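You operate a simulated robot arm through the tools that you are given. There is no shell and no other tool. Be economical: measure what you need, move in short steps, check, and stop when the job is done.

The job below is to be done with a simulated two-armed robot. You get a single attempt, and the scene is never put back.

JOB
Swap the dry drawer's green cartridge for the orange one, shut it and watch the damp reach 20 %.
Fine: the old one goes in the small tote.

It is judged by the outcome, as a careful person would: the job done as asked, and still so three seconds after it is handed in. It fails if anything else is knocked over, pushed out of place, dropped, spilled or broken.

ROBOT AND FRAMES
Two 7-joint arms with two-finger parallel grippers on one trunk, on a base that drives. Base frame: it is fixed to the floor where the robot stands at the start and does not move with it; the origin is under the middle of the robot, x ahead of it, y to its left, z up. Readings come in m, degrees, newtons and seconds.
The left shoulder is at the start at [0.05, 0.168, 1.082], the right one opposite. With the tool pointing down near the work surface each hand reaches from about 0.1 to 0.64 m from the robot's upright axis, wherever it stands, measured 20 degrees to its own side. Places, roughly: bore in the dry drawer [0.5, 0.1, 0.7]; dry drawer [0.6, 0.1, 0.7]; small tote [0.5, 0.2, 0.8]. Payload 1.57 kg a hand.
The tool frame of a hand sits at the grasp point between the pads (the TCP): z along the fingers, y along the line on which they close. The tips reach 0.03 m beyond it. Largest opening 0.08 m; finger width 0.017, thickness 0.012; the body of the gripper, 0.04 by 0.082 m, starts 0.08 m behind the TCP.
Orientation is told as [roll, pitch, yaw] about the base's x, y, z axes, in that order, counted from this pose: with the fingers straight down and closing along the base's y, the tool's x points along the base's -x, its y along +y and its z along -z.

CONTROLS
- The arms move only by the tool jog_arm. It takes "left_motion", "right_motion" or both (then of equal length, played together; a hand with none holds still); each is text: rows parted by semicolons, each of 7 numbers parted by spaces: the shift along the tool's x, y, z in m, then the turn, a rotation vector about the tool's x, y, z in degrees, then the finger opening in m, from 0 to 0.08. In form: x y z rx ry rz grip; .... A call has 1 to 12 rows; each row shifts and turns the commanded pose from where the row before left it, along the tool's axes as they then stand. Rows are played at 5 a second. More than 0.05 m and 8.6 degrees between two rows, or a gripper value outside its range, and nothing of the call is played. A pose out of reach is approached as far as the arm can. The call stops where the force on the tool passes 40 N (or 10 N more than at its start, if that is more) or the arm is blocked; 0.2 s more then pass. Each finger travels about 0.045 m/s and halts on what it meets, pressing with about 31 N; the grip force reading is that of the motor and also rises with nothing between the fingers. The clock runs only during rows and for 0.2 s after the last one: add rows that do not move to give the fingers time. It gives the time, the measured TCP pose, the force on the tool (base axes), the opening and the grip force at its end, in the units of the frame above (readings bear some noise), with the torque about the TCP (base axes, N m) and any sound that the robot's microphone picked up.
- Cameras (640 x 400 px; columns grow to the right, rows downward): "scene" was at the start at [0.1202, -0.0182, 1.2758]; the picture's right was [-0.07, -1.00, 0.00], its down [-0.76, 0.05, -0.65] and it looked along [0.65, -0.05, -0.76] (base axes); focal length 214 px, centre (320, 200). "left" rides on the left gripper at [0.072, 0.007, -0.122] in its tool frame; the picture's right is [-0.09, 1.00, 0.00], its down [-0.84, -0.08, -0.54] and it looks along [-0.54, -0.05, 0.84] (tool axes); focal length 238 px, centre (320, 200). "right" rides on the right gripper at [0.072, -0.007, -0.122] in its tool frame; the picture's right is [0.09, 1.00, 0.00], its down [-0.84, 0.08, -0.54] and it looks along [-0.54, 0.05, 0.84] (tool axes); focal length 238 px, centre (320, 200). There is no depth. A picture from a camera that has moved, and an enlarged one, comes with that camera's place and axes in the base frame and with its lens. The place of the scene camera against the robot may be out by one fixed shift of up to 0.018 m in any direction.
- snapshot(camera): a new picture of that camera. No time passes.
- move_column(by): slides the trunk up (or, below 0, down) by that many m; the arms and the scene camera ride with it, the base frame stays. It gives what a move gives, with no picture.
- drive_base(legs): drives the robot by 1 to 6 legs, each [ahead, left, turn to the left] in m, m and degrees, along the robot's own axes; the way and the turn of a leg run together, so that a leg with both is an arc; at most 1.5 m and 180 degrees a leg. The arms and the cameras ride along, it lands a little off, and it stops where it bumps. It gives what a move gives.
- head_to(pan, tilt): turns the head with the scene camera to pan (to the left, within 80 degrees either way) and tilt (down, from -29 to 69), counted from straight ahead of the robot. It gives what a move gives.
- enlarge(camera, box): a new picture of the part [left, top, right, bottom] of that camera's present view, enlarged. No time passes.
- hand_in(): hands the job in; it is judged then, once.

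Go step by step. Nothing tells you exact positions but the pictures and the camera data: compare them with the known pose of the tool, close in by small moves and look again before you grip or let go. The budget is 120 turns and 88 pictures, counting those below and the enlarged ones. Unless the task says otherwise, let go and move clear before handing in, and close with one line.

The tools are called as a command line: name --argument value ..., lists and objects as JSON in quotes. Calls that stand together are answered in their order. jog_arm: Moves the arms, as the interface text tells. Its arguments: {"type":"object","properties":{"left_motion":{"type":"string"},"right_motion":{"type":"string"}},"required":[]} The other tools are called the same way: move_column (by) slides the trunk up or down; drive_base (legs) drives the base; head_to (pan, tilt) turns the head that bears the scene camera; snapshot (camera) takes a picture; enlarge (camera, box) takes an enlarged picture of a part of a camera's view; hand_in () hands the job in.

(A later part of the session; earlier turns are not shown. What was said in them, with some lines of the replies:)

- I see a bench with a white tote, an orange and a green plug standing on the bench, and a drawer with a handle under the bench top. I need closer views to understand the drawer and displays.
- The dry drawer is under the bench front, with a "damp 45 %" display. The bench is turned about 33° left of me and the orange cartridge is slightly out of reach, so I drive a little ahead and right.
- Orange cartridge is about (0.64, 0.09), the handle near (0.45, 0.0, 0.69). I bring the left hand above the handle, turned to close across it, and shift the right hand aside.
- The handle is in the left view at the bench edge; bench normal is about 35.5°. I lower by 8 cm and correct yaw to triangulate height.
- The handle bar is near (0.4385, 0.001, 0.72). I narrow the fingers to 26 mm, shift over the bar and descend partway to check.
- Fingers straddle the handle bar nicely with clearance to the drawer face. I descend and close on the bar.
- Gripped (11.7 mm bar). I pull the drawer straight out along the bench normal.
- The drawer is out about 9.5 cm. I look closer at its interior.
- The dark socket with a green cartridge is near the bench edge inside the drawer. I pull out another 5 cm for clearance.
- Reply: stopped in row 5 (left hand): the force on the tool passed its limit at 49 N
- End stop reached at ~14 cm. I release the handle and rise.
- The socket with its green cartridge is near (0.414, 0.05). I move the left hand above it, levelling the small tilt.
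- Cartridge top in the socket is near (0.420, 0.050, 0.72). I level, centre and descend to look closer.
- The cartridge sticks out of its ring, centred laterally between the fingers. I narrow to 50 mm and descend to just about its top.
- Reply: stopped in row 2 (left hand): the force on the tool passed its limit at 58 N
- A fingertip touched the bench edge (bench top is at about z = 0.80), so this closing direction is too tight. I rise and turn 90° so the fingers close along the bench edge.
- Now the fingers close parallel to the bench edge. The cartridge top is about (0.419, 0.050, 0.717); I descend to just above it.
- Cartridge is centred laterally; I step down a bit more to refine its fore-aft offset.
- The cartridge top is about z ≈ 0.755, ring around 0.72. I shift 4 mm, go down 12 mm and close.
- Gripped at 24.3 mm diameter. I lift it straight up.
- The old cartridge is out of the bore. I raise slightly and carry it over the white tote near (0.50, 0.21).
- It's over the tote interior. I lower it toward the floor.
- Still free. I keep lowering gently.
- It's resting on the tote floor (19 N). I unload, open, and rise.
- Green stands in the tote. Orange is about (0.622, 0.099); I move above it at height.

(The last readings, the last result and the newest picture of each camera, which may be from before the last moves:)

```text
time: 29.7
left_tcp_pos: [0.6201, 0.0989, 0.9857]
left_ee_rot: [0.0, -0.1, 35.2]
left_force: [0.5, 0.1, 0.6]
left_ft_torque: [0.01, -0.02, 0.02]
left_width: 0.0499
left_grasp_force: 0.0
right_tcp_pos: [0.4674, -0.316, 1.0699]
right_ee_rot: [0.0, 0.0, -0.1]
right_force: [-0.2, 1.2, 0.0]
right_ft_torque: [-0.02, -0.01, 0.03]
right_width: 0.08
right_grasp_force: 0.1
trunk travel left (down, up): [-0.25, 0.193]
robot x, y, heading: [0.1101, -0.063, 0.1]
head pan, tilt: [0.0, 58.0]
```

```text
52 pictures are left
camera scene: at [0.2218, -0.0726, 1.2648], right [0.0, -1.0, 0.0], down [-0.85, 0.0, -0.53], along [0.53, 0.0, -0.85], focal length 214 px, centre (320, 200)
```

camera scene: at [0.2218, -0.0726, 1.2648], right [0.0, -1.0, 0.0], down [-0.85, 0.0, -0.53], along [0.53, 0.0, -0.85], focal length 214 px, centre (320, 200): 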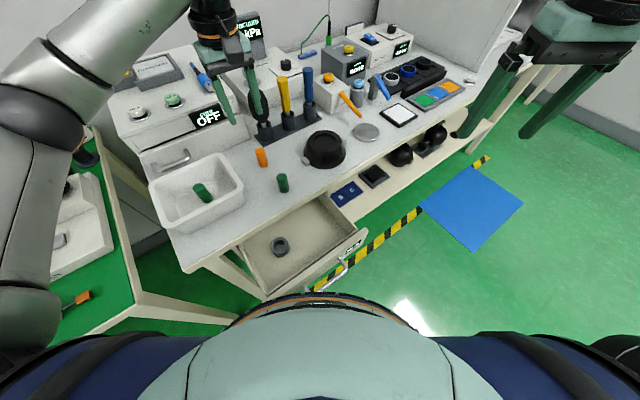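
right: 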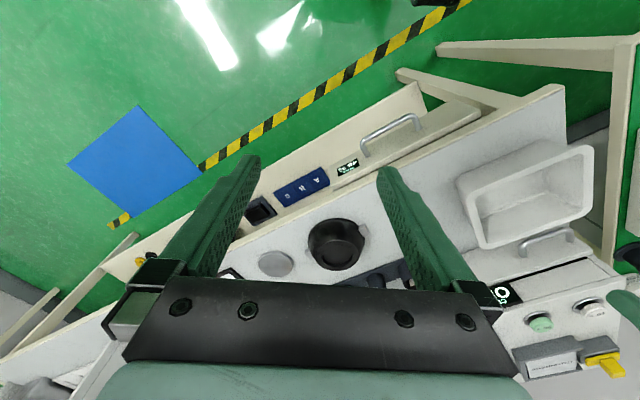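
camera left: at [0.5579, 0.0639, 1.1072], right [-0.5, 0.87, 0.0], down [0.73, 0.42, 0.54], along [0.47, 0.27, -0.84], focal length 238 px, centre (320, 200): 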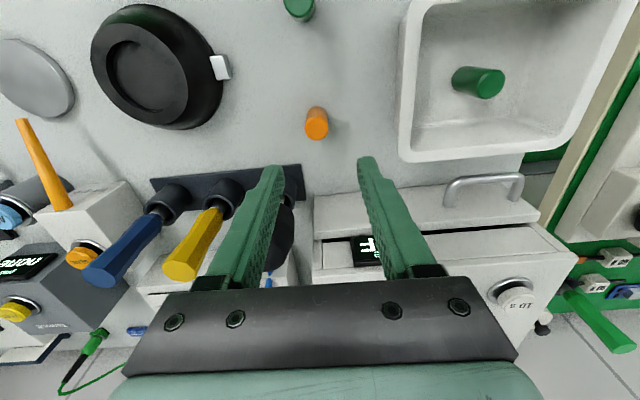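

Well above the orange one. I descend and check.

jog_arm --left_motion "0 -0.004 0.03 0 0 0 0.05;0 0 0.03 0 0 0 0.05;0 0 0.03 0 0 0 0.05;0 0 0 0 0 0 0.05"

snapshot --camera "left"

enlarge --camera "scene" --box '[180, 60, 340, 200]'

```text
time: 30.7
left_tcp_pos: [0.6227, 0.0957, 0.8947]
left_ee_rot: [-0.1, -0.1, 35.2]
left_force: [0.7, -0.3, 0.2]
left_ft_torque: [-0.04, 0.0, -0.02]
left_width: 0.0499
left_grasp_force: 0.1
right_tcp_pos: [0.4678, -0.3157, 1.0691]
right_ee_rot: [0.0, 0.0, -0.1]
right_force: [-0.6, 0.2, 0.1]
right_ft_torque: [0.03, -0.01, 0.04]
right_width: 0.08
right_grasp_force: 0.0
trunk travel left (down, up): [-0.25, 0.193]
robot x, y, heading: [0.1083, -0.06, -0.1]
head pan, tilt: [0.0, 58.0]
```

```text
51 pictures are left
camera left: at [0.5598, 0.0611, 1.0166], right [-0.5, 0.87, 0.0], down [0.73, 0.42, 0.54], along [0.47, 0.27, -0.84], focal length 238 px, centre (320, 200)
```

left: 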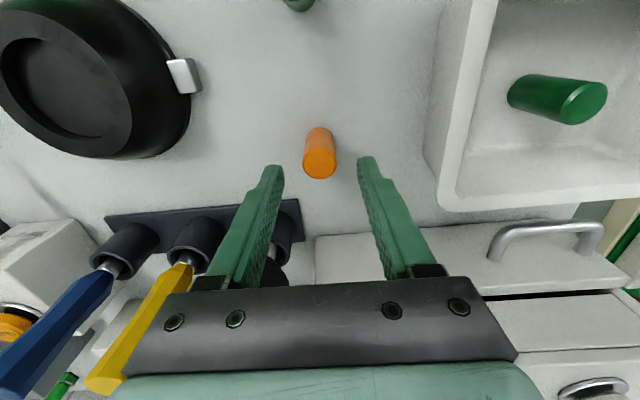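

```text
2.86 times, centred on (260, 130) of scene
camera zoom: at [0.2219, -0.0728, 1.2648], right [0.0, -1.0, 0.0], down [-0.85, 0.0, -0.53], along [0.53, 0.0, -0.85], focal length 613 px, centre (491, 400)
```

zoom: 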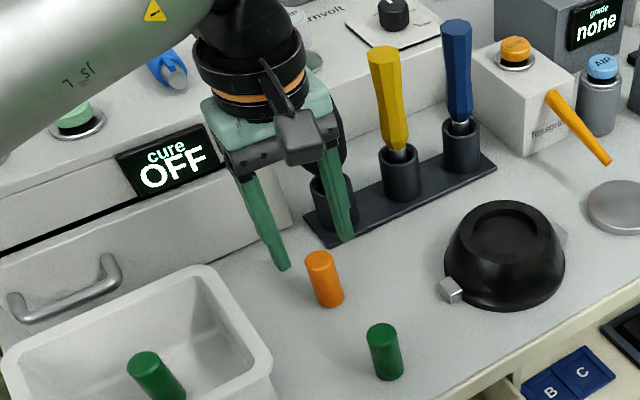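

Aligned; the orange top is at about z = 0.855. I descend 40 mm and grip it like the green one.

jog_arm --left_motion "0 0 0.02 0 0 0 0.05;0 0 0.019 0 0 0 0.05;0 0 0 0 0 0 0.05;0 0 0 0 0 0 0.015;0 0 0 0 0 0 0.015;0 0 0 0 0 0 0.015;0 0 0 0 0 0 0.015"

snapshot --camera "left"

```text
time: 32.3
left_tcp_pos: [0.6229, 0.0967, 0.8556]
left_ee_rot: [0.0, -0.1, 35.1]
left_force: [-0.5, -0.1, 1.0]
left_ft_torque: [0.03, 0.04, -0.03]
left_width: 0.0245
left_grasp_force: 31.2
right_tcp_pos: [0.4686, -0.3158, 1.0699]
right_ee_rot: [-0.1, 0.0, -0.1]
right_force: [-0.1, -0.8, 0.5]
right_ft_torque: [-0.01, -0.01, -0.01]
right_width: 0.0802
right_grasp_force: 0.1
trunk travel left (down, up): [-0.25, 0.193]
robot x, y, heading: [0.1128, -0.0594, -0.2]
head pan, tilt: [0.0, 58.0]
```

```text
49 pictures are left
camera left: at [0.5597, 0.0613, 0.9778], right [-0.5, 0.87, 0.0], down [0.73, 0.42, 0.54], along [0.47, 0.27, -0.84], focal length 238 px, centre (320, 200)
```

left: 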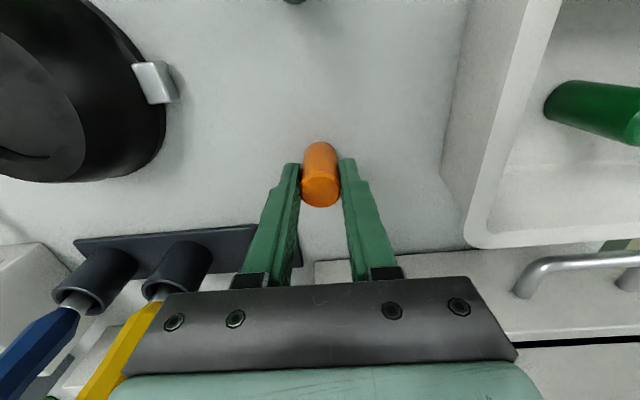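

Orange gripped at 24.5 mm. I lift and carry it over the bore.

jog_arm --left_motion "0 0 -0.03 0 0 0 0.015;0 0 -0.045 0 0 0 0.015;0 0 -0.045 0 0 0 0.015;0.0402 0.0155 0 0 0 0 0.015;0.0402 0.0155 0 0 0 0 0.015;0.0402 0.0155 0 0 0 0 0.015;0.0402 0.0155 0 0 0 0 0.015;0.0402 0.0155 0 0 0 0 0.015;0 0 0.04 0 0 0 0.015;0 0 0.025 0 0 0 0.015;0 0 0 0 0 0 0.015"

snapshot --camera "left"

```text
time: 34.7
left_tcp_pos: [0.412, 0.0438, 0.9113]
left_ee_rot: [0.0, -0.2, 35.2]
left_force: [-0.7, -1.0, -0.6]
left_ft_torque: [0.03, -0.03, 0.01]
left_width: 0.0243
left_grasp_force: 30.8
right_tcp_pos: [0.4672, -0.3153, 1.0676]
right_ee_rot: [0.0, 0.0, -0.1]
right_force: [-0.3, 0.6, -0.1]
right_ft_torque: [0.0, 0.01, 0.0]
right_width: 0.08
right_grasp_force: 0.0
trunk travel left (down, up): [-0.25, 0.193]
robot x, y, heading: [0.1084, -0.064, -0.2]
head pan, tilt: [0.0, 58.0]
```

```text
48 pictures are left
camera left: at [0.3508, 0.0083, 1.0329], right [-0.5, 0.87, 0.0], down [0.73, 0.42, 0.54], along [0.47, 0.27, -0.84], focal length 238 px, centre (320, 200)
```

left: 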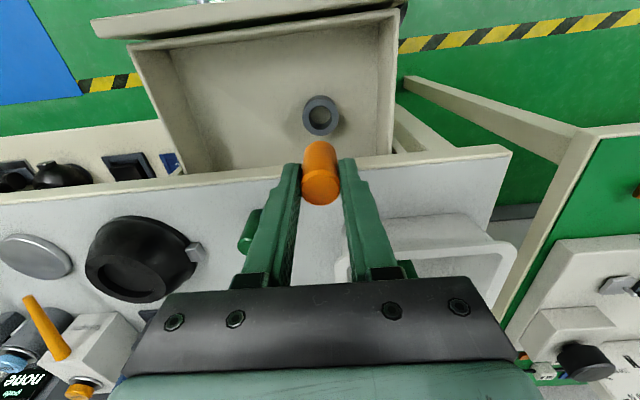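

View matches the pose where the green one came out. I lower to just above the ring and check.

jog_arm --left_motion "0 -0.0005 0.04 0 0.1 0 0.015;0 0 0.04 0 0 0 0.015;0 0 0.033 0 0 0 0.015;0 0 0 0 0 0 0.015"

enlarge --camera "left" --box '[240, 90, 400, 220]'

enlarge --camera "scene" --box '[220, 190, 340, 280]'

```text
time: 35.7
left_tcp_pos: [0.4135, 0.0433, 0.7978]
left_ee_rot: [0.0, 0.1, 35.2]
left_force: [-0.1, 0.4, 0.7]
left_ft_torque: [0.01, 0.01, 0.04]
left_width: 0.0242
left_grasp_force: 31.4
right_tcp_pos: [0.468, -0.3157, 1.0697]
right_ee_rot: [-0.1, 0.0, 0.0]
right_force: [-0.3, 0.0, 0.6]
right_ft_torque: [0.01, 0.01, -0.01]
right_width: 0.0797
right_grasp_force: 0.1
trunk travel left (down, up): [-0.25, 0.193]
robot x, y, heading: [0.1101, -0.0615, 0.1]
head pan, tilt: [0.0, 58.0]
```

```text
3.08 times, centred on (320, 155) of left
camera zoom: at [0.3513, 0.0084, 0.9202], right [-0.5, 0.87, 0.0], down [0.73, 0.42, 0.54], along [0.47, 0.27, -0.84], focal length 733 px, centre (320, 338)
```

zoom: 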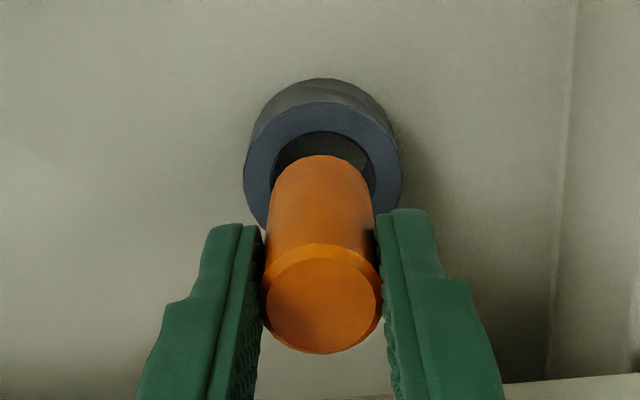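

```text
4.44 times, centred on (280, 235) of scene
camera zoom: at [0.2219, -0.0727, 1.2647], right [0.0, -1.0, 0.0], down [-0.85, 0.0, -0.53], along [0.53, 0.0, -0.85], focal length 953 px, centre (498, 44)
```

zoom: 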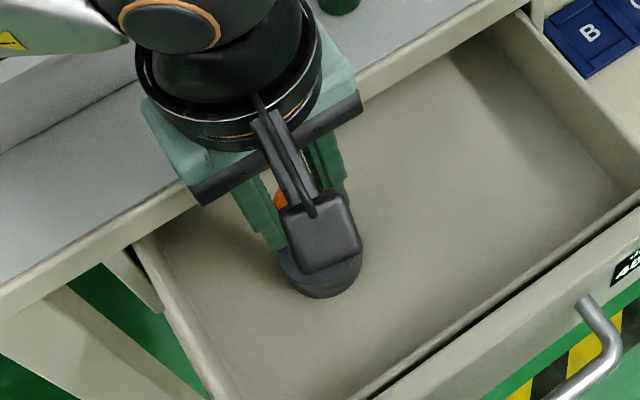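

Laterally centred, fore-aft consistent with the pose the green one came out of. I lower in small steps into the bore.

jog_arm --left_motion "0 0 0.005 0 0 0 0.015;0 0 0.005 0 0 0 0.015;0 0 0.004 0 0 0 0.015;0 0 0.004 0 0 0 0.015;0 0 0 0 0 0 0.015"

enlarge --camera "left" --box '[240, 90, 400, 220]'

```text
time: 36.9
left_tcp_pos: [0.4147, 0.0447, 0.7805]
left_ee_rot: [0.0, 0.1, 35.2]
left_force: [0.6, 0.4, -0.4]
left_ft_torque: [0.0, 0.0, 0.02]
left_width: 0.0243
left_grasp_force: 31.0
right_tcp_pos: [0.4678, -0.3165, 1.0699]
right_ee_rot: [0.0, -0.1, -0.1]
right_force: [0.6, -0.3, 0.6]
right_ft_torque: [0.01, 0.03, 0.01]
right_width: 0.08
right_grasp_force: 0.0
trunk travel left (down, up): [-0.25, 0.193]
robot x, y, heading: [0.1142, -0.0552, 0.0]
head pan, tilt: [0.0, 58.0]
```

```text
3.08 times, centred on (320, 155) of left
camera zoom: at [0.3517, 0.0082, 0.9021], right [-0.5, 0.87, 0.0], down [0.73, 0.42, 0.54], along [0.47, 0.27, -0.84], focal length 733 px, centre (320, 338)
```

zoom: 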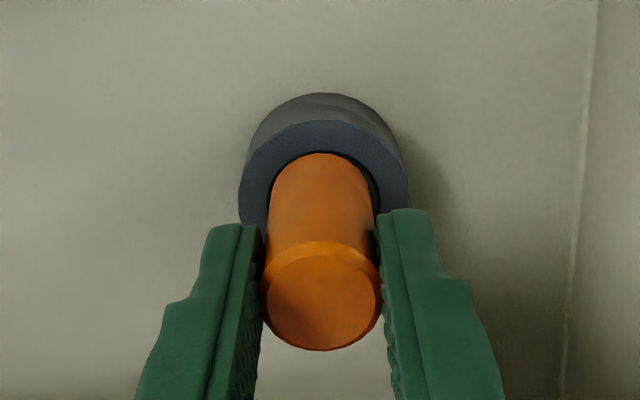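

It is entering the bore with a small gap; I correct by half a millimetre and continue down.

jog_arm --left_motion "-0.0006 0.0006 0.003 0 0 0 0.015;0 0 0.004 0 0 0 0.015;0 0 0.004 0 0 0 0.015;0 0 0 0 0 0 0.015"

enlarge --camera "left" --box '[240, 90, 400, 220]'

```text
time: 37.9
left_tcp_pos: [0.4145, 0.0438, 0.7698]
left_ee_rot: [-0.1, -0.2, 35.2]
left_force: [-2.6, 5.0, 20.2]
left_ft_torque: [0.26, 0.32, 0.0]
left_width: 0.0244
left_grasp_force: 30.7
right_tcp_pos: [0.4662, -0.3155, 1.0696]
right_ee_rot: [0.0, -0.1, -0.1]
right_force: [0.1, 1.0, -0.3]
right_ft_torque: [0.0, 0.02, 0.0]
right_width: 0.0801
right_grasp_force: 0.1
trunk travel left (down, up): [-0.25, 0.193]
robot x, y, heading: [0.114, -0.062, 0.0]
head pan, tilt: [0.0, 58.0]
```

```text
3.08 times, centred on (320, 155) of left
camera zoom: at [0.3506, 0.0088, 0.892], right [-0.5, 0.87, 0.0], down [0.73, 0.42, 0.54], along [0.47, 0.27, -0.84], focal length 733 px, centre (320, 338)
```

zoom: 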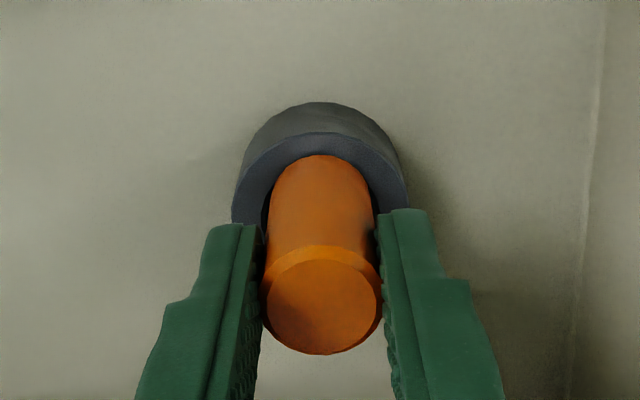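

The bottom touches the rim's robot-side edge (20 N). I lift slightly, shift 2.5 mm toward the bench, and retry.

jog_arm --left_motion "0 0 -0.006 0 0 0 0.015;-0.0025 0 0 0 -0.1 0 0.015;0 0 0 0 0 0 0.015"

enlarge --camera "left" --box '[240, 90, 400, 220]'

```text
time: 38.7
left_tcp_pos: [0.4165, 0.0458, 0.7749]
left_ee_rot: [0.0, -0.1, 35.2]
left_force: [-0.2, 0.5, -0.4]
left_ft_torque: [-0.02, -0.03, 0.0]
left_width: 0.0243
left_grasp_force: 31.4
right_tcp_pos: [0.4678, -0.3157, 1.0702]
right_ee_rot: [0.0, 0.1, 0.1]
right_force: [-0.1, 0.2, 0.3]
right_ft_torque: [0.04, -0.02, 0.0]
right_width: 0.08
right_grasp_force: 0.1
trunk travel left (down, up): [-0.25, 0.193]
robot x, y, heading: [0.1126, -0.0622, -0.3]
head pan, tilt: [0.0, 58.0]
```

```text
3.08 times, centred on (320, 155) of left
camera zoom: at [0.3534, 0.0104, 0.8967], right [-0.5, 0.87, 0.0], down [0.73, 0.42, 0.54], along [0.47, 0.27, -0.84], focal length 733 px, centre (320, 338)
```

zoom: 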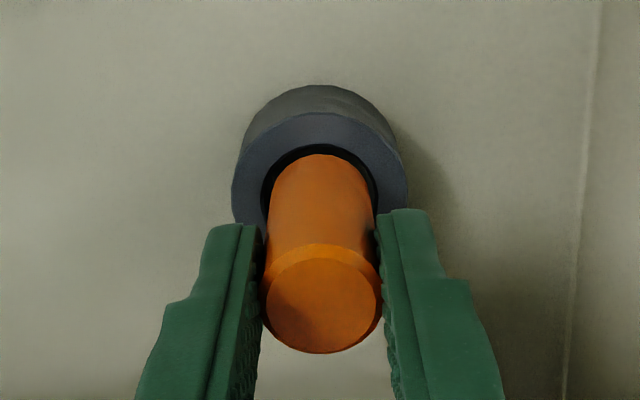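

Now the gap looks even; fine trim and lower.

jog_arm --left_motion "-0.0006 -0.0004 0.003 0 0 0 0.015;0 0 0.003 0 0 0 0.015;0 0 0.003 0 0 0 0.015;0 0 0 0 0 0 0.015"

enlarge --camera "left" --box '[240, 90, 400, 220]'

```text
time: 39.7
left_tcp_pos: [0.4164, 0.0461, 0.7659]
left_ee_rot: [0.0, -0.1, 35.3]
left_force: [0.8, 0.2, -0.1]
left_ft_torque: [-0.02, -0.01, -0.01]
left_width: 0.0242
left_grasp_force: 31.2
right_tcp_pos: [0.4674, -0.3156, 1.0698]
right_ee_rot: [0.0, 0.0, -0.1]
right_force: [0.2, 0.2, 0.4]
right_ft_torque: [-0.01, -0.02, 0.03]
right_width: 0.0799
right_grasp_force: 0.0
trunk travel left (down, up): [-0.25, 0.193]
robot x, y, heading: [0.1111, -0.0562, -0.0]
head pan, tilt: [0.0, 58.0]
```

```text
3.08 times, centred on (320, 155) of left
camera zoom: at [0.3543, 0.0102, 0.8881], right [-0.5, 0.87, 0.0], down [0.73, 0.42, 0.54], along [0.47, 0.27, -0.84], focal length 733 px, centre (320, 338)
```

zoom: 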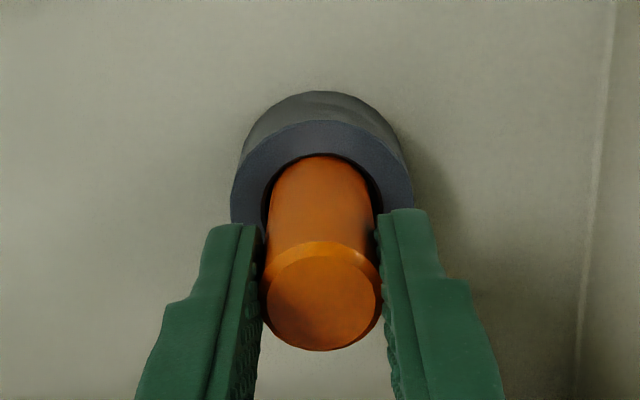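

Past the former contact height with no force. I continue until it seats.

jog_arm --left_motion "0 0 0.004 0 0 0 0.015;0 0 0.003 0 0 0 0.015;0 0 0.002 0 0 0 0.015;0 0 0 0 0 0 0.015"

enlarge --camera "left" --box '[240, 90, 400, 220]'

```text
time: 40.7
left_tcp_pos: [0.4183, 0.046, 0.7566]
left_ee_rot: [0.0, -0.1, 35.2]
left_force: [0.3, -0.8, -0.3]
left_ft_torque: [0.04, -0.02, -0.01]
left_width: 0.0246
left_grasp_force: 31.5
right_tcp_pos: [0.4675, -0.3151, 1.0683]
right_ee_rot: [0.0, 0.0, -0.2]
right_force: [0.4, 0.7, -0.3]
right_ft_torque: [-0.01, 0.0, 0.02]
right_width: 0.0802
right_grasp_force: 0.1
trunk travel left (down, up): [-0.25, 0.193]
robot x, y, heading: [0.1116, -0.0571, -0.4]
head pan, tilt: [0.0, 58.0]
```

```text
3.08 times, centred on (320, 155) of left
camera zoom: at [0.3541, 0.0101, 0.8788], right [-0.5, 0.87, 0.0], down [0.73, 0.42, 0.54], along [0.47, 0.27, -0.84], focal length 733 px, centre (320, 338)
```

zoom: 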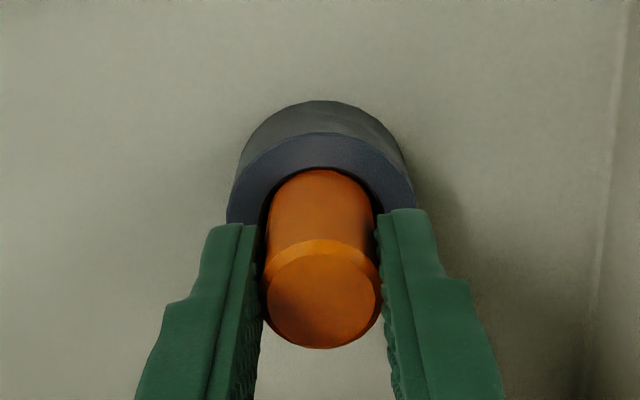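

It's clearly inside the bore but not yet bottomed. I continue gently.

jog_arm --left_motion "0 0 0.003 0 0 0 0.015;0 0 0.003 0 0 0 0.015;0 0 0.002 0 0 0 0.015;0 0 0 0 0 0 0.015"

enlarge --camera "left" --box '[240, 90, 400, 220]'

```text
time: 41.7
left_tcp_pos: [0.4165, 0.0452, 0.7487]
left_ee_rot: [0.0, -0.1, 35.2]
left_force: [-0.2, 0.4, -0.8]
left_ft_torque: [0.04, 0.01, -0.02]
left_width: 0.0242
left_grasp_force: 31.3
right_tcp_pos: [0.4676, -0.315, 1.0701]
right_ee_rot: [0.1, 0.0, -0.1]
right_force: [-0.5, -0.3, -0.6]
right_ft_torque: [-0.01, -0.01, 0.01]
right_width: 0.0803
right_grasp_force: 0.1
trunk travel left (down, up): [-0.25, 0.193]
robot x, y, heading: [0.1069, -0.0611, -0.2]
head pan, tilt: [0.0, 58.0]
```

```text
3.08 times, centred on (320, 155) of left
camera zoom: at [0.3542, 0.0103, 0.871], right [-0.5, 0.87, 0.0], down [0.73, 0.42, 0.54], along [0.47, 0.27, -0.84], focal length 733 px, centre (320, 338)
```

zoom: 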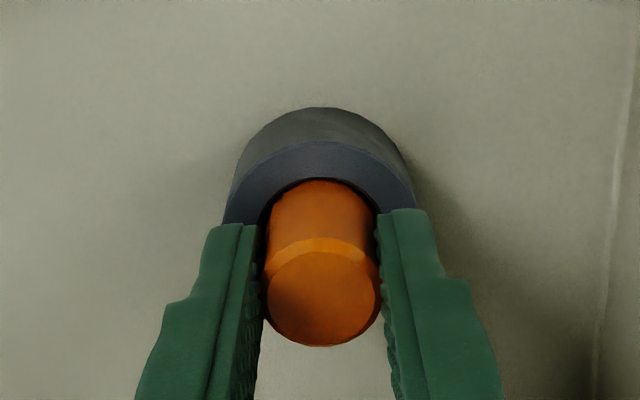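

No resistance yet; I keep going in small steps.

jog_arm --left_motion "0 0 0.003 0 0 0 0.015;0 0 0.002 0 0 0 0.015;0 0 0.002 0 0 0 0.015;0 0 0.001 0 0 0 0.015;0 0 0 0 0 0 0.015"

enlarge --camera "left" --box '[240, 90, 400, 220]'

```text
time: 42.9
left_tcp_pos: [0.4168, 0.0449, 0.7416]
left_ee_rot: [-0.1, -0.3, 35.2]
left_force: [-2.0, 3.1, 17.7]
left_ft_torque: [0.3, 0.13, -0.06]
left_width: 0.0242
left_grasp_force: 31.0
right_tcp_pos: [0.4679, -0.3167, 1.0697]
right_ee_rot: [0.0, 0.0, -0.2]
right_force: [-0.7, -0.3, 0.2]
right_ft_torque: [-0.01, 0.02, 0.01]
right_width: 0.08
right_grasp_force: 0.1
trunk travel left (down, up): [-0.25, 0.193]
robot x, y, heading: [0.1084, -0.0613, 0.0]
head pan, tilt: [0.0, 58.0]
```

```text
3.08 times, centred on (320, 155) of left
camera zoom: at [0.354, 0.0101, 0.8631], right [-0.5, 0.87, 0.0], down [0.73, 0.42, 0.54], along [0.47, 0.27, -0.84], focal length 733 px, centre (320, 338)
```

zoom: 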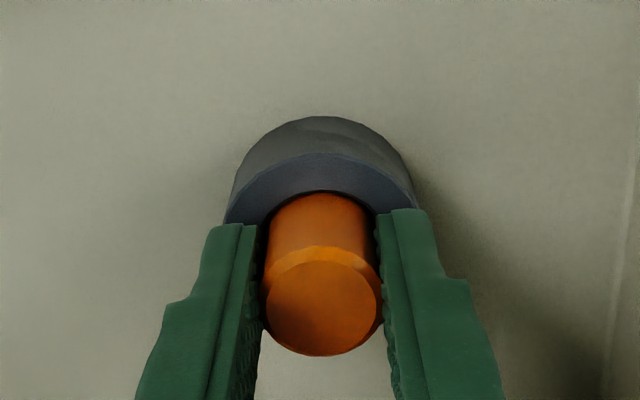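

Resistance at TCP z 0.7416, and the protrusion looks like the green one's when seated. I unload, release and rise to look.

jog_arm --left_motion "0 0 -0.0015 0 0 0 0.015;0 0 0 0 0 0 0.05;0 0 0 0 0 0 0.05;0 0 0 0 0 0 0.05;0 0 -0.03 0 0 0 0.05;0 0 -0.04 0 0 0 0.05;0 0 -0.04 0 0 0 0.05;0 0 0 0 0 0 0.05"

enlarge --camera "left" --box '[240, 60, 400, 190]'

enlarge --camera "scene" --box '[220, 180, 380, 280]'

```text
time: 44.7
left_tcp_pos: [0.4162, 0.0461, 0.8532]
left_ee_rot: [-0.1, -0.1, 35.2]
left_force: [-0.2, 0.0, 0.2]
left_ft_torque: [-0.03, -0.02, 0.03]
left_width: 0.05
left_grasp_force: 0.1
right_tcp_pos: [0.4671, -0.3158, 1.0687]
right_ee_rot: [0.0, 0.1, -0.1]
right_force: [-0.1, 0.0, -0.4]
right_ft_torque: [0.0, -0.01, -0.01]
right_width: 0.0802
right_grasp_force: 0.2
trunk travel left (down, up): [-0.25, 0.193]
robot x, y, heading: [0.1093, -0.0602, -0.1]
head pan, tilt: [0.0, 58.0]
```

```text
3.08 times, centred on (320, 125) of left
camera zoom: at [0.3538, 0.0103, 0.9748], right [-0.5, 0.87, 0.0], down [0.73, 0.42, 0.54], along [0.47, 0.27, -0.84], focal length 733 px, centre (320, 431)
```

zoom: 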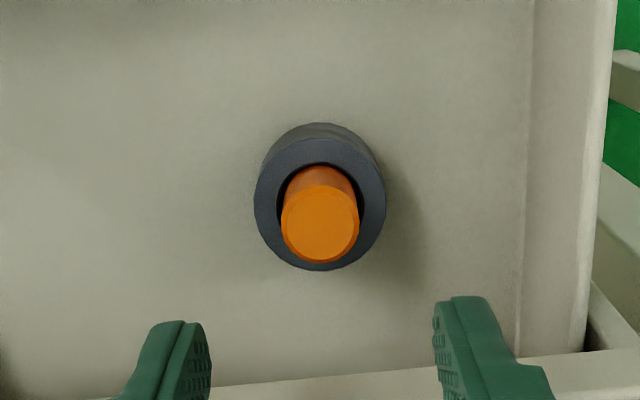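

```text
4.00 times, centred on (300, 230) of scene
camera zoom: at [0.2219, -0.0727, 1.2647], right [0.0, -1.0, 0.0], down [-0.85, 0.0, -0.53], along [0.53, 0.0, -0.85], focal length 858 px, centre (400, 80)
```

zoom: 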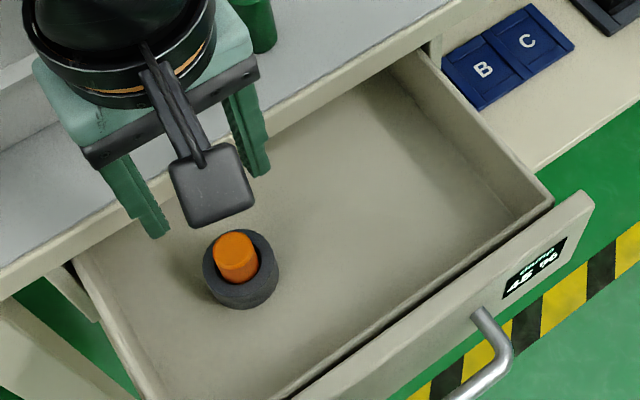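

Orange is seated with a protrusion like the green's. Now I go back over the handle to shut the drawer.

jog_arm --left_motion "0 0 -0.05 0 0 0 0.05;0 0 -0.05 0 0 0 0.028;0.0381 -0.0132 0 0 0 0 0.028;0.0381 -0.0132 0 0 0 0 0.028;0.0381 -0.0132 0 0 0 0 0.028;0.0381 -0.0132 0 0 0 0 0.028;0 0 0 0 0 8.2 0.028;0 0 0 0 0 8.2 0.028;0 0 0 0 0 8.2 0.028;0 0 0 0 0 8.2 0.028;0 0 0 0 0 8.2 0.028;0 0 0 0 0 8.2 0.028"

jog_arm --left_motion "0 0 0 0 0 8.2 0.028;0 0 0 0 0 8.2 0.028;0 0 0 0 0 8.2 0.028;0 0 0 0 0 8.2 0.028;0 0 0 0 0 7.2 0.028;0 0 0.04 0 0 0 0.028;0 0 0.04 0 0 0 0.028;0 0 0.03 0 0 0 0.028;0 0 0 0 0 0 0.028"

snapshot --camera "left"

```text
time: 46.3
left_tcp_pos: [0.3272, -0.0887, 0.9543]
left_ee_rot: [-0.5, 0.3, 29.1]
left_force: [-0.7, 0.2, 1.1]
left_ft_torque: [0.02, 0.02, -0.01]
left_width: 0.028
left_grasp_force: 0.0
right_tcp_pos: [0.468, -0.3153, 1.0692]
right_ee_rot: [0.1, -0.1, -0.1]
right_force: [0.8, 0.4, 0.0]
right_ft_torque: [-0.01, 0.01, -0.01]
right_width: 0.0801
right_grasp_force: 0.1
trunk travel left (down, up): [-0.25, 0.193]
robot x, y, heading: [0.1087, -0.0587, 0.1]
head pan, tilt: [0.0, 58.0]
stopped in row 8 (left hand): the force on the tool passed its limit at 49 N (the readings are from after the stop); the commanded pose is now the measured one
```

```text
time: 47.0
left_tcp_pos: [0.3309, -0.0896, 0.9556]
left_ee_rot: [-0.8, 0.2, 14.5]
left_force: [-0.2, -0.1, 1.6]
left_ft_torque: [-0.04, 0.2, 0.02]
left_width: 0.0281
left_grasp_force: 0.1
right_tcp_pos: [0.467, -0.3147, 1.0692]
right_ee_rot: [0.0, 0.0, -0.1]
right_force: [-0.2, 0.4, -0.4]
right_ft_torque: [0.0, 0.01, 0.0]
right_width: 0.0799
right_grasp_force: 0.2
trunk travel left (down, up): [-0.25, 0.193]
robot x, y, heading: [0.1123, -0.0574, 0.0]
head pan, tilt: [0.0, 58.0]
stopped in row 3 (left hand): the force on the tool passed its limit at 44 N (the readings are from after the stop); the commanded pose is now the measured one
```

```text
36 pictures are left
camera left: at [0.259, -0.0988, 1.0773], right [-0.16, 0.99, -0.01], down [0.83, 0.14, 0.54], along [0.54, 0.07, -0.84], focal length 238 px, centre (320, 200)
```

left: 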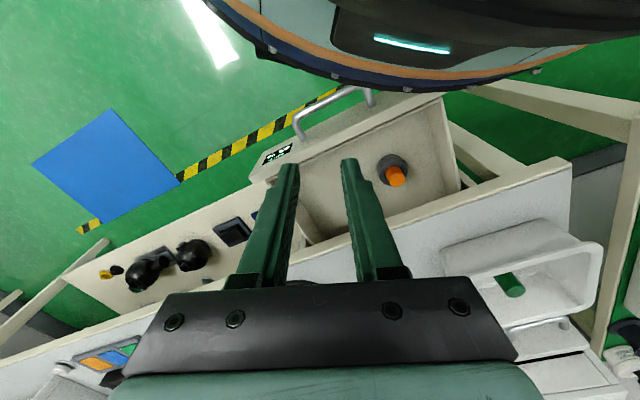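

The wrist camera brushed the robot's own body while turning. I move away from the body, finish the turn there, then come back.

jog_arm --left_motion "-0.034 0.012 0 -0.8 -0.2 0 0.028;-0.034 0.012 0 0 0 0 0.028;-0.034 0.012 0 0 0 0 0.028;0 0 0 0 0 7.7 0.028;0 0 0 0 0 7.7 0.028;0 0 0 0 0 7.7 0.028;0 0 0 0 0 7.7 0.028;0 0 0 0 0 7.7 0.028;0 0 0 0 0 7.7 0.028;0 0 0 0 0 7.7 0.028;0 0 0 0 0 7.7 0.028;0 0 0 0 0 7.7 0.028"

snapshot --camera "left"

```text
time: 49.6
left_tcp_pos: [0.4196, -0.029, 0.9545]
left_ee_rot: [-0.1, 0.2, -55.1]
left_force: [0.2, 0.4, 0.9]
left_ft_torque: [-0.01, -0.06, -0.04]
left_width: 0.028
left_grasp_force: 0.1
right_tcp_pos: [0.4677, -0.3146, 1.0693]
right_ee_rot: [0.1, 0.0, -0.1]
right_force: [-0.1, 0.3, -0.5]
right_ft_torque: [-0.03, 0.03, 0.01]
right_width: 0.08
right_grasp_force: 0.1
trunk travel left (down, up): [-0.25, 0.193]
robot x, y, heading: [0.1088, -0.0606, 0.0]
head pan, tilt: [0.0, 58.0]
```

```text
35 pictures are left
camera left: at [0.3844, 0.0337, 1.077], right [0.87, 0.49, 0.0], down [0.42, -0.73, 0.54], along [0.27, -0.47, -0.84], focal length 238 px, centre (320, 200)
```

left: 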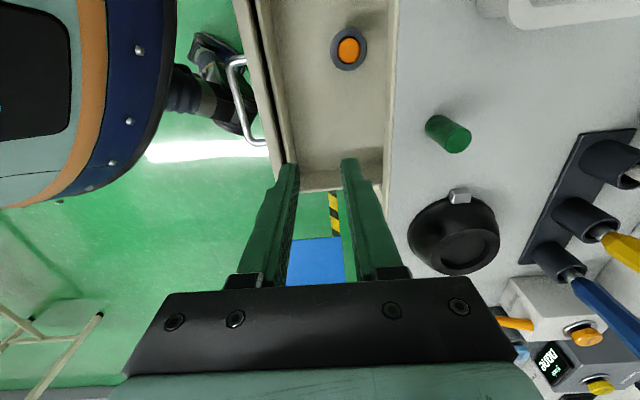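

Turned cleanly. I move over the handle and descend partway.

jog_arm --left_motion "0.0036 -0.0372 0 0 0 0 0.028;0.0036 -0.0372 0 0 0 0 0.028;0.0036 -0.0372 0 0 0 0 0.028;0 0 0.04 0 0 0 0.028;0 0 0.04 0 0 0 0.028;0 0 0.04 0 0 0 0.028;0 0 0 0 0 0 0.028"

snapshot --camera "left"

```text
time: 51.2
left_tcp_pos: [0.3224, -0.0847, 0.8332]
left_ee_rot: [0.0, 0.0, -54.8]
left_force: [-1.3, 0.4, -0.3]
left_ft_torque: [-0.05, 0.01, -0.01]
left_width: 0.028
left_grasp_force: 0.1
right_tcp_pos: [0.4681, -0.316, 1.0693]
right_ee_rot: [0.0, 0.0, -0.1]
right_force: [0.5, -1.1, 0.3]
right_ft_torque: [0.01, -0.01, 0.0]
right_width: 0.0801
right_grasp_force: 0.0
trunk travel left (down, up): [-0.25, 0.193]
robot x, y, heading: [0.1109, -0.0624, -0.1]
head pan, tilt: [0.0, 58.0]
```

```text
34 pictures are left
camera left: at [0.2866, -0.0211, 0.9557], right [0.87, 0.5, 0.0], down [0.42, -0.73, 0.54], along [0.27, -0.47, -0.84], focal length 238 px, centre (320, 200)
```

left: 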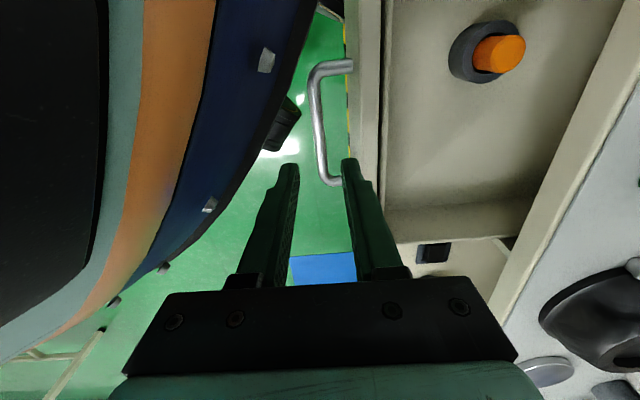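

Aligned with the bar. I descend and grip the handle.

jog_arm --left_motion "0 0 0.04 0 0 0 0.028;0 0 0.04 0 0 0 0.028;0 0 0.03 0 0 0 0.028;0 0 0 0 0 0 0.028;0 0 0 0 0 0 0;0 0 0 0 0 0 0;0 0 0 0 0 0 0"

```text
time: 52.8
left_tcp_pos: [0.3232, -0.0837, 0.7241]
left_ee_rot: [0.0, 0.0, -54.9]
left_force: [-0.5, -0.1, -6.4]
left_ft_torque: [-0.39, -0.28, 0.46]
left_width: 0.0119
left_grasp_force: 28.9
right_tcp_pos: [0.4671, -0.3156, 1.0697]
right_ee_rot: [0.0, 0.0, -0.1]
right_force: [-0.4, 0.8, -0.2]
right_ft_torque: [0.0, -0.02, 0.02]
right_width: 0.0803
right_grasp_force: 0.1
trunk travel left (down, up): [-0.25, 0.193]
robot x, y, heading: [0.1122, -0.0572, 0.0]
head pan, tilt: [0.0, 58.0]
```

Handle gripped. I push the drawer in smoothly along the bench normal.

jog_arm --left_motion "0 0.015 0 0 0 0 0;0 0.02 0 0 0 0 0;0 0.02 0 0 0 0 0;0 0.02 0 0 0 0 0;0 0.02 0 0 0 0 0;0 0.015 0 0 0 0 0;0 0.012 0 0 0 0 0;0 0.01 0 0 0 0 0;0 0.006 0 0 0 0 0;0 0.003 0 0 0 0 0;0 0 0 0 0 0 0"

enlarge --camera "scene" --box '[200, 160, 360, 260]'

```text
time: 55.2
left_tcp_pos: [0.4379, -0.0013, 0.7236]
left_ee_rot: [0.0, 0.2, -54.9]
left_force: [-11.7, 15.4, -6.9]
left_ft_torque: [-0.07, -0.09, 0.52]
left_width: 0.0119
left_grasp_force: 29.3
right_tcp_pos: [0.4669, -0.3152, 1.0693]
right_ee_rot: [-0.1, -0.1, -0.1]
right_force: [-0.3, 1.0, 0.3]
right_ft_torque: [0.0, 0.05, -0.02]
right_width: 0.0801
right_grasp_force: 0.0
trunk travel left (down, up): [-0.25, 0.193]
robot x, y, heading: [0.109, -0.0638, 0.0]
head pan, tilt: [0.0, 58.0]
```

```text
4.00 times, centred on (280, 210) of scene
camera zoom: at [0.2213, -0.0716, 1.2648], right [0.0, -1.0, 0.0], down [-0.85, 0.0, -0.53], along [0.53, 0.0, -0.85], focal length 858 px, centre (480, 160)
```

zoom: 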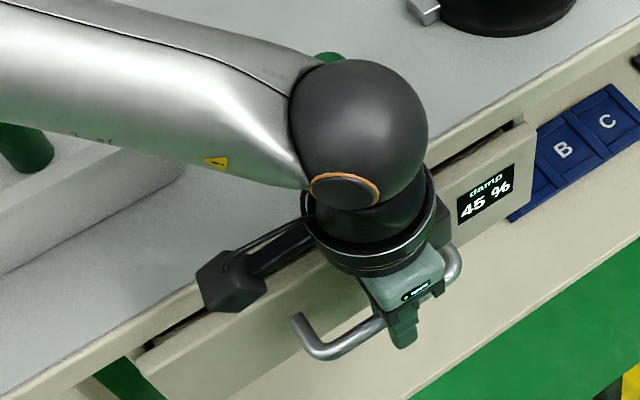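

Back at the closed position; the push force along the normal is small, so I push a few mm more to be sure it is shut, then wait.

jog_arm --left_motion "0 0.002 0 0 0 0 0;0 0.002 0 0 0 0 0;0 0.001 0 0 0 0 0;0 0 0 0 0 0 0;0 0 0 0 0 0 0;0 0 0 0 0 0 0;0 0 0 0 0 0 0"

enlarge --camera "scene" --box '[280, 180, 360, 230]'

```text
time: 56.8
left_tcp_pos: [0.4399, 0.0001, 0.7246]
left_ee_rot: [-0.1, 0.2, -55.0]
left_force: [-16.6, 11.6, -4.9]
left_ft_torque: [0.09, 0.09, 0.49]
left_width: 0.0119
left_grasp_force: 29.1
right_tcp_pos: [0.4663, -0.3143, 1.0705]
right_ee_rot: [-0.1, 0.0, -0.2]
right_force: [-0.9, -0.1, 0.2]
right_ft_torque: [0.0, -0.03, -0.04]
right_width: 0.0799
right_grasp_force: 0.0
trunk travel left (down, up): [-0.25, 0.193]
robot x, y, heading: [0.1091, -0.0631, 0.1]
head pan, tilt: [0.0, 58.0]
```

```text
8.00 times, centred on (320, 205) of scene
camera zoom: at [0.221, -0.0719, 1.2648], right [0.0, -1.0, 0.0], down [-0.85, 0.0, -0.53], along [0.53, 0.0, -0.85], focal length 1716 px, centre (320, 160)
```

zoom: 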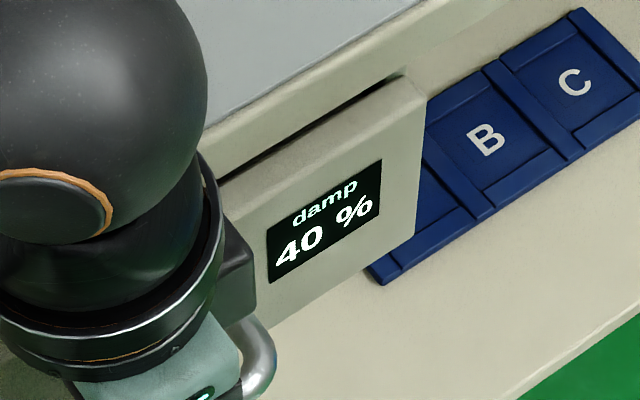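

The damp is falling (40 %). I release the handle, rise clear, and wait.

jog_arm --left_motion "0 0 0 0 0 0 0.026;0 0 0 0 0 0 0.026;0 0 -0.03 0 0 0 0.026;0 0 -0.05 0 0 0 0.026;0 0 -0.05 0 0 0 0.026;0 0 -0.05 0 0 0 0.026;0 0 -0.05 0 0 0 0.026;0 0 0 0 0 0 0.026;0 0 0 0 0 0 0.026;0 0 0 0 0 0 0.026;0 0 0 0 0 0 0.026;0 0 0 0 0 0 0.026"

snapshot --camera "scene"

enlarge --camera "scene" --box '[240, 180, 360, 260]'

```text
time: 59.4
left_tcp_pos: [0.4422, -0.0, 0.9544]
left_ee_rot: [0.0, 0.0, -54.9]
left_force: [0.5, -0.1, -0.8]
left_ft_torque: [-0.03, -0.03, -0.01]
left_width: 0.0259
left_grasp_force: 0.1
right_tcp_pos: [0.4668, -0.3155, 1.0692]
right_ee_rot: [0.1, 0.1, 0.0]
right_force: [0.5, 0.1, 0.4]
right_ft_torque: [0.02, 0.01, 0.01]
right_width: 0.0799
right_grasp_force: 0.2
trunk travel left (down, up): [-0.25, 0.193]
robot x, y, heading: [0.1082, -0.0638, -0.2]
head pan, tilt: [0.0, 58.0]
```

```text
31 pictures are left
camera scene: at [0.2219, -0.0728, 1.2647], right [0.0, -1.0, 0.0], down [-0.85, 0.0, -0.53], along [0.53, 0.0, -0.85], focal length 214 px, centre (320, 200)
```

scene: 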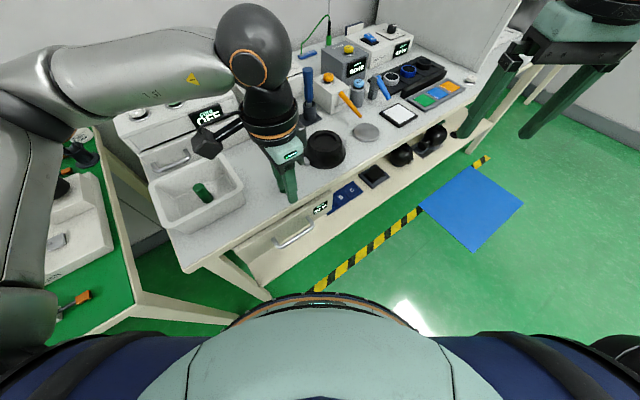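

```text
5.00 times, centred on (300, 220) of scene
camera zoom: at [0.2219, -0.0728, 1.2647], right [0.0, -1.0, 0.0], down [-0.85, 0.0, -0.53], along [0.53, 0.0, -0.85], focal length 1072 px, centre (420, 100)
```

zoom: 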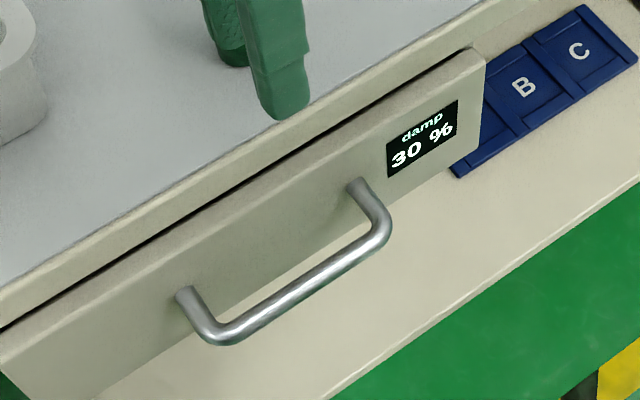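

Damp is at 30 % and falling, the drawer is shut. I wait some more.

jog_arm --left_motion "0 0 0 0 0 0 0.026;0 0 0 0 0 0 0.026;0 0 0 0 0 0 0.026;0 0 0 0 0 0 0.026;0 0 0 0 0 0 0.026;0 0 0 0 0 0 0.026;0 0 0 0 0 0 0.026;0 0 0 0 0 0 0.026;0 0 0 0 0 0 0.026;0 0 0 0 0 0 0.026;0 0 0 0 0 0 0.026;0 0 0 0 0 0 0.026"

enlarge --camera "scene" --box '[240, 180, 360, 260]'

```text
time: 62.0
left_tcp_pos: [0.4431, -0.0003, 0.9526]
left_ee_rot: [0.1, -0.1, -54.9]
left_force: [-0.1, -0.3, -0.4]
left_ft_torque: [0.0, 0.0, 0.0]
left_width: 0.0258
left_grasp_force: 0.2
right_tcp_pos: [0.4675, -0.3165, 1.0692]
right_ee_rot: [0.0, 0.1, -0.1]
right_force: [0.1, -1.2, 0.0]
right_ft_torque: [0.01, -0.02, 0.03]
right_width: 0.0797
right_grasp_force: 0.1
trunk travel left (down, up): [-0.25, 0.193]
robot x, y, heading: [0.1125, -0.0612, -0.1]
head pan, tilt: [0.0, 58.0]
```

```text
5.00 times, centred on (300, 220) of scene
camera zoom: at [0.2219, -0.0728, 1.2647], right [0.0, -1.0, 0.0], down [-0.85, 0.0, -0.53], along [0.53, 0.0, -0.85], focal length 1072 px, centre (420, 100)
```

zoom: 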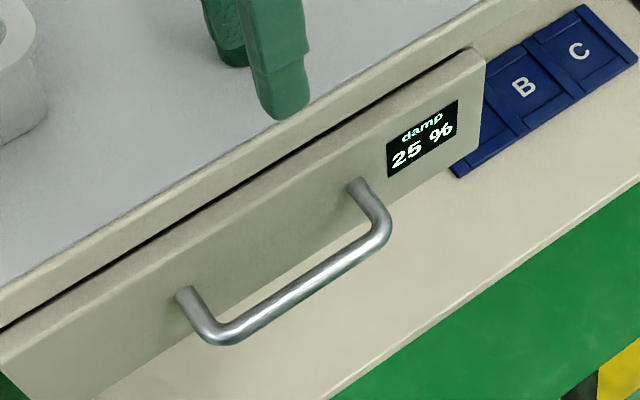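

25 % now; I wait again.

jog_arm --left_motion "0 0 0 0 0 0 0.026;0 0 0 0 0 0 0.026;0 0 0 0 0 0 0.026;0 0 0 0 0 0 0.026;0 0 0 0 0 0 0.026;0 0 0 0 0 0 0.026;0 0 0 0 0 0 0.026;0 0 0 0 0 0 0.026;0 0 0 0 0 0 0.026;0 0 0 0 0 0 0.026;0 0 0 0 0 0 0.026;0 0 0 0 0 0 0.026"

enlarge --camera "scene" --box '[240, 180, 360, 260]'

```text
time: 64.6
left_tcp_pos: [0.4419, 0.0002, 0.9537]
left_ee_rot: [-0.1, 0.0, -54.9]
left_force: [0.3, 0.3, -0.1]
left_ft_torque: [-0.01, 0.01, 0.0]
left_width: 0.0259
left_grasp_force: 0.1
right_tcp_pos: [0.4672, -0.3149, 1.0688]
right_ee_rot: [0.0, 0.0, -0.1]
right_force: [-0.2, -0.3, 0.2]
right_ft_torque: [0.02, 0.0, -0.02]
right_width: 0.0799
right_grasp_force: 0.1
trunk travel left (down, up): [-0.25, 0.193]
robot x, y, heading: [0.1081, -0.0581, -0.2]
head pan, tilt: [0.0, 58.0]
```

```text
5.00 times, centred on (300, 220) of scene
camera zoom: at [0.2219, -0.0728, 1.2647], right [0.0, -1.0, 0.0], down [-0.85, 0.0, -0.53], along [0.53, 0.0, -0.85], focal length 1072 px, centre (420, 100)
```

zoom: 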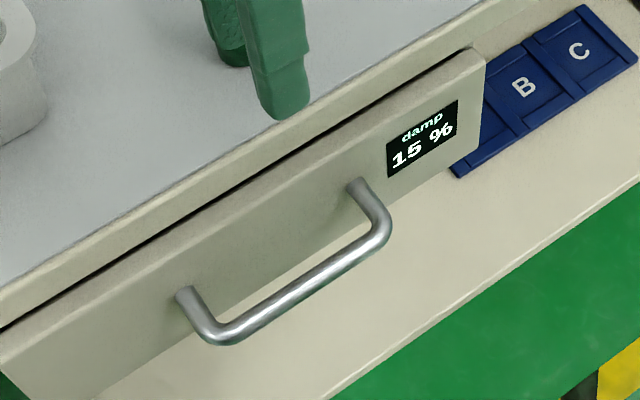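

The display shows 15 %, so damp has dropped to 20 % and below, the drawer is shut and both hands are clear. I hand in.

hand_in

```text
The job is handed in.
```

The orange cartridge is in the dry drawer and the old green one is standing in the small tote. The drawer is shut. The damp fell from 45 % through the 20 % mark and read 15 % at my last look.
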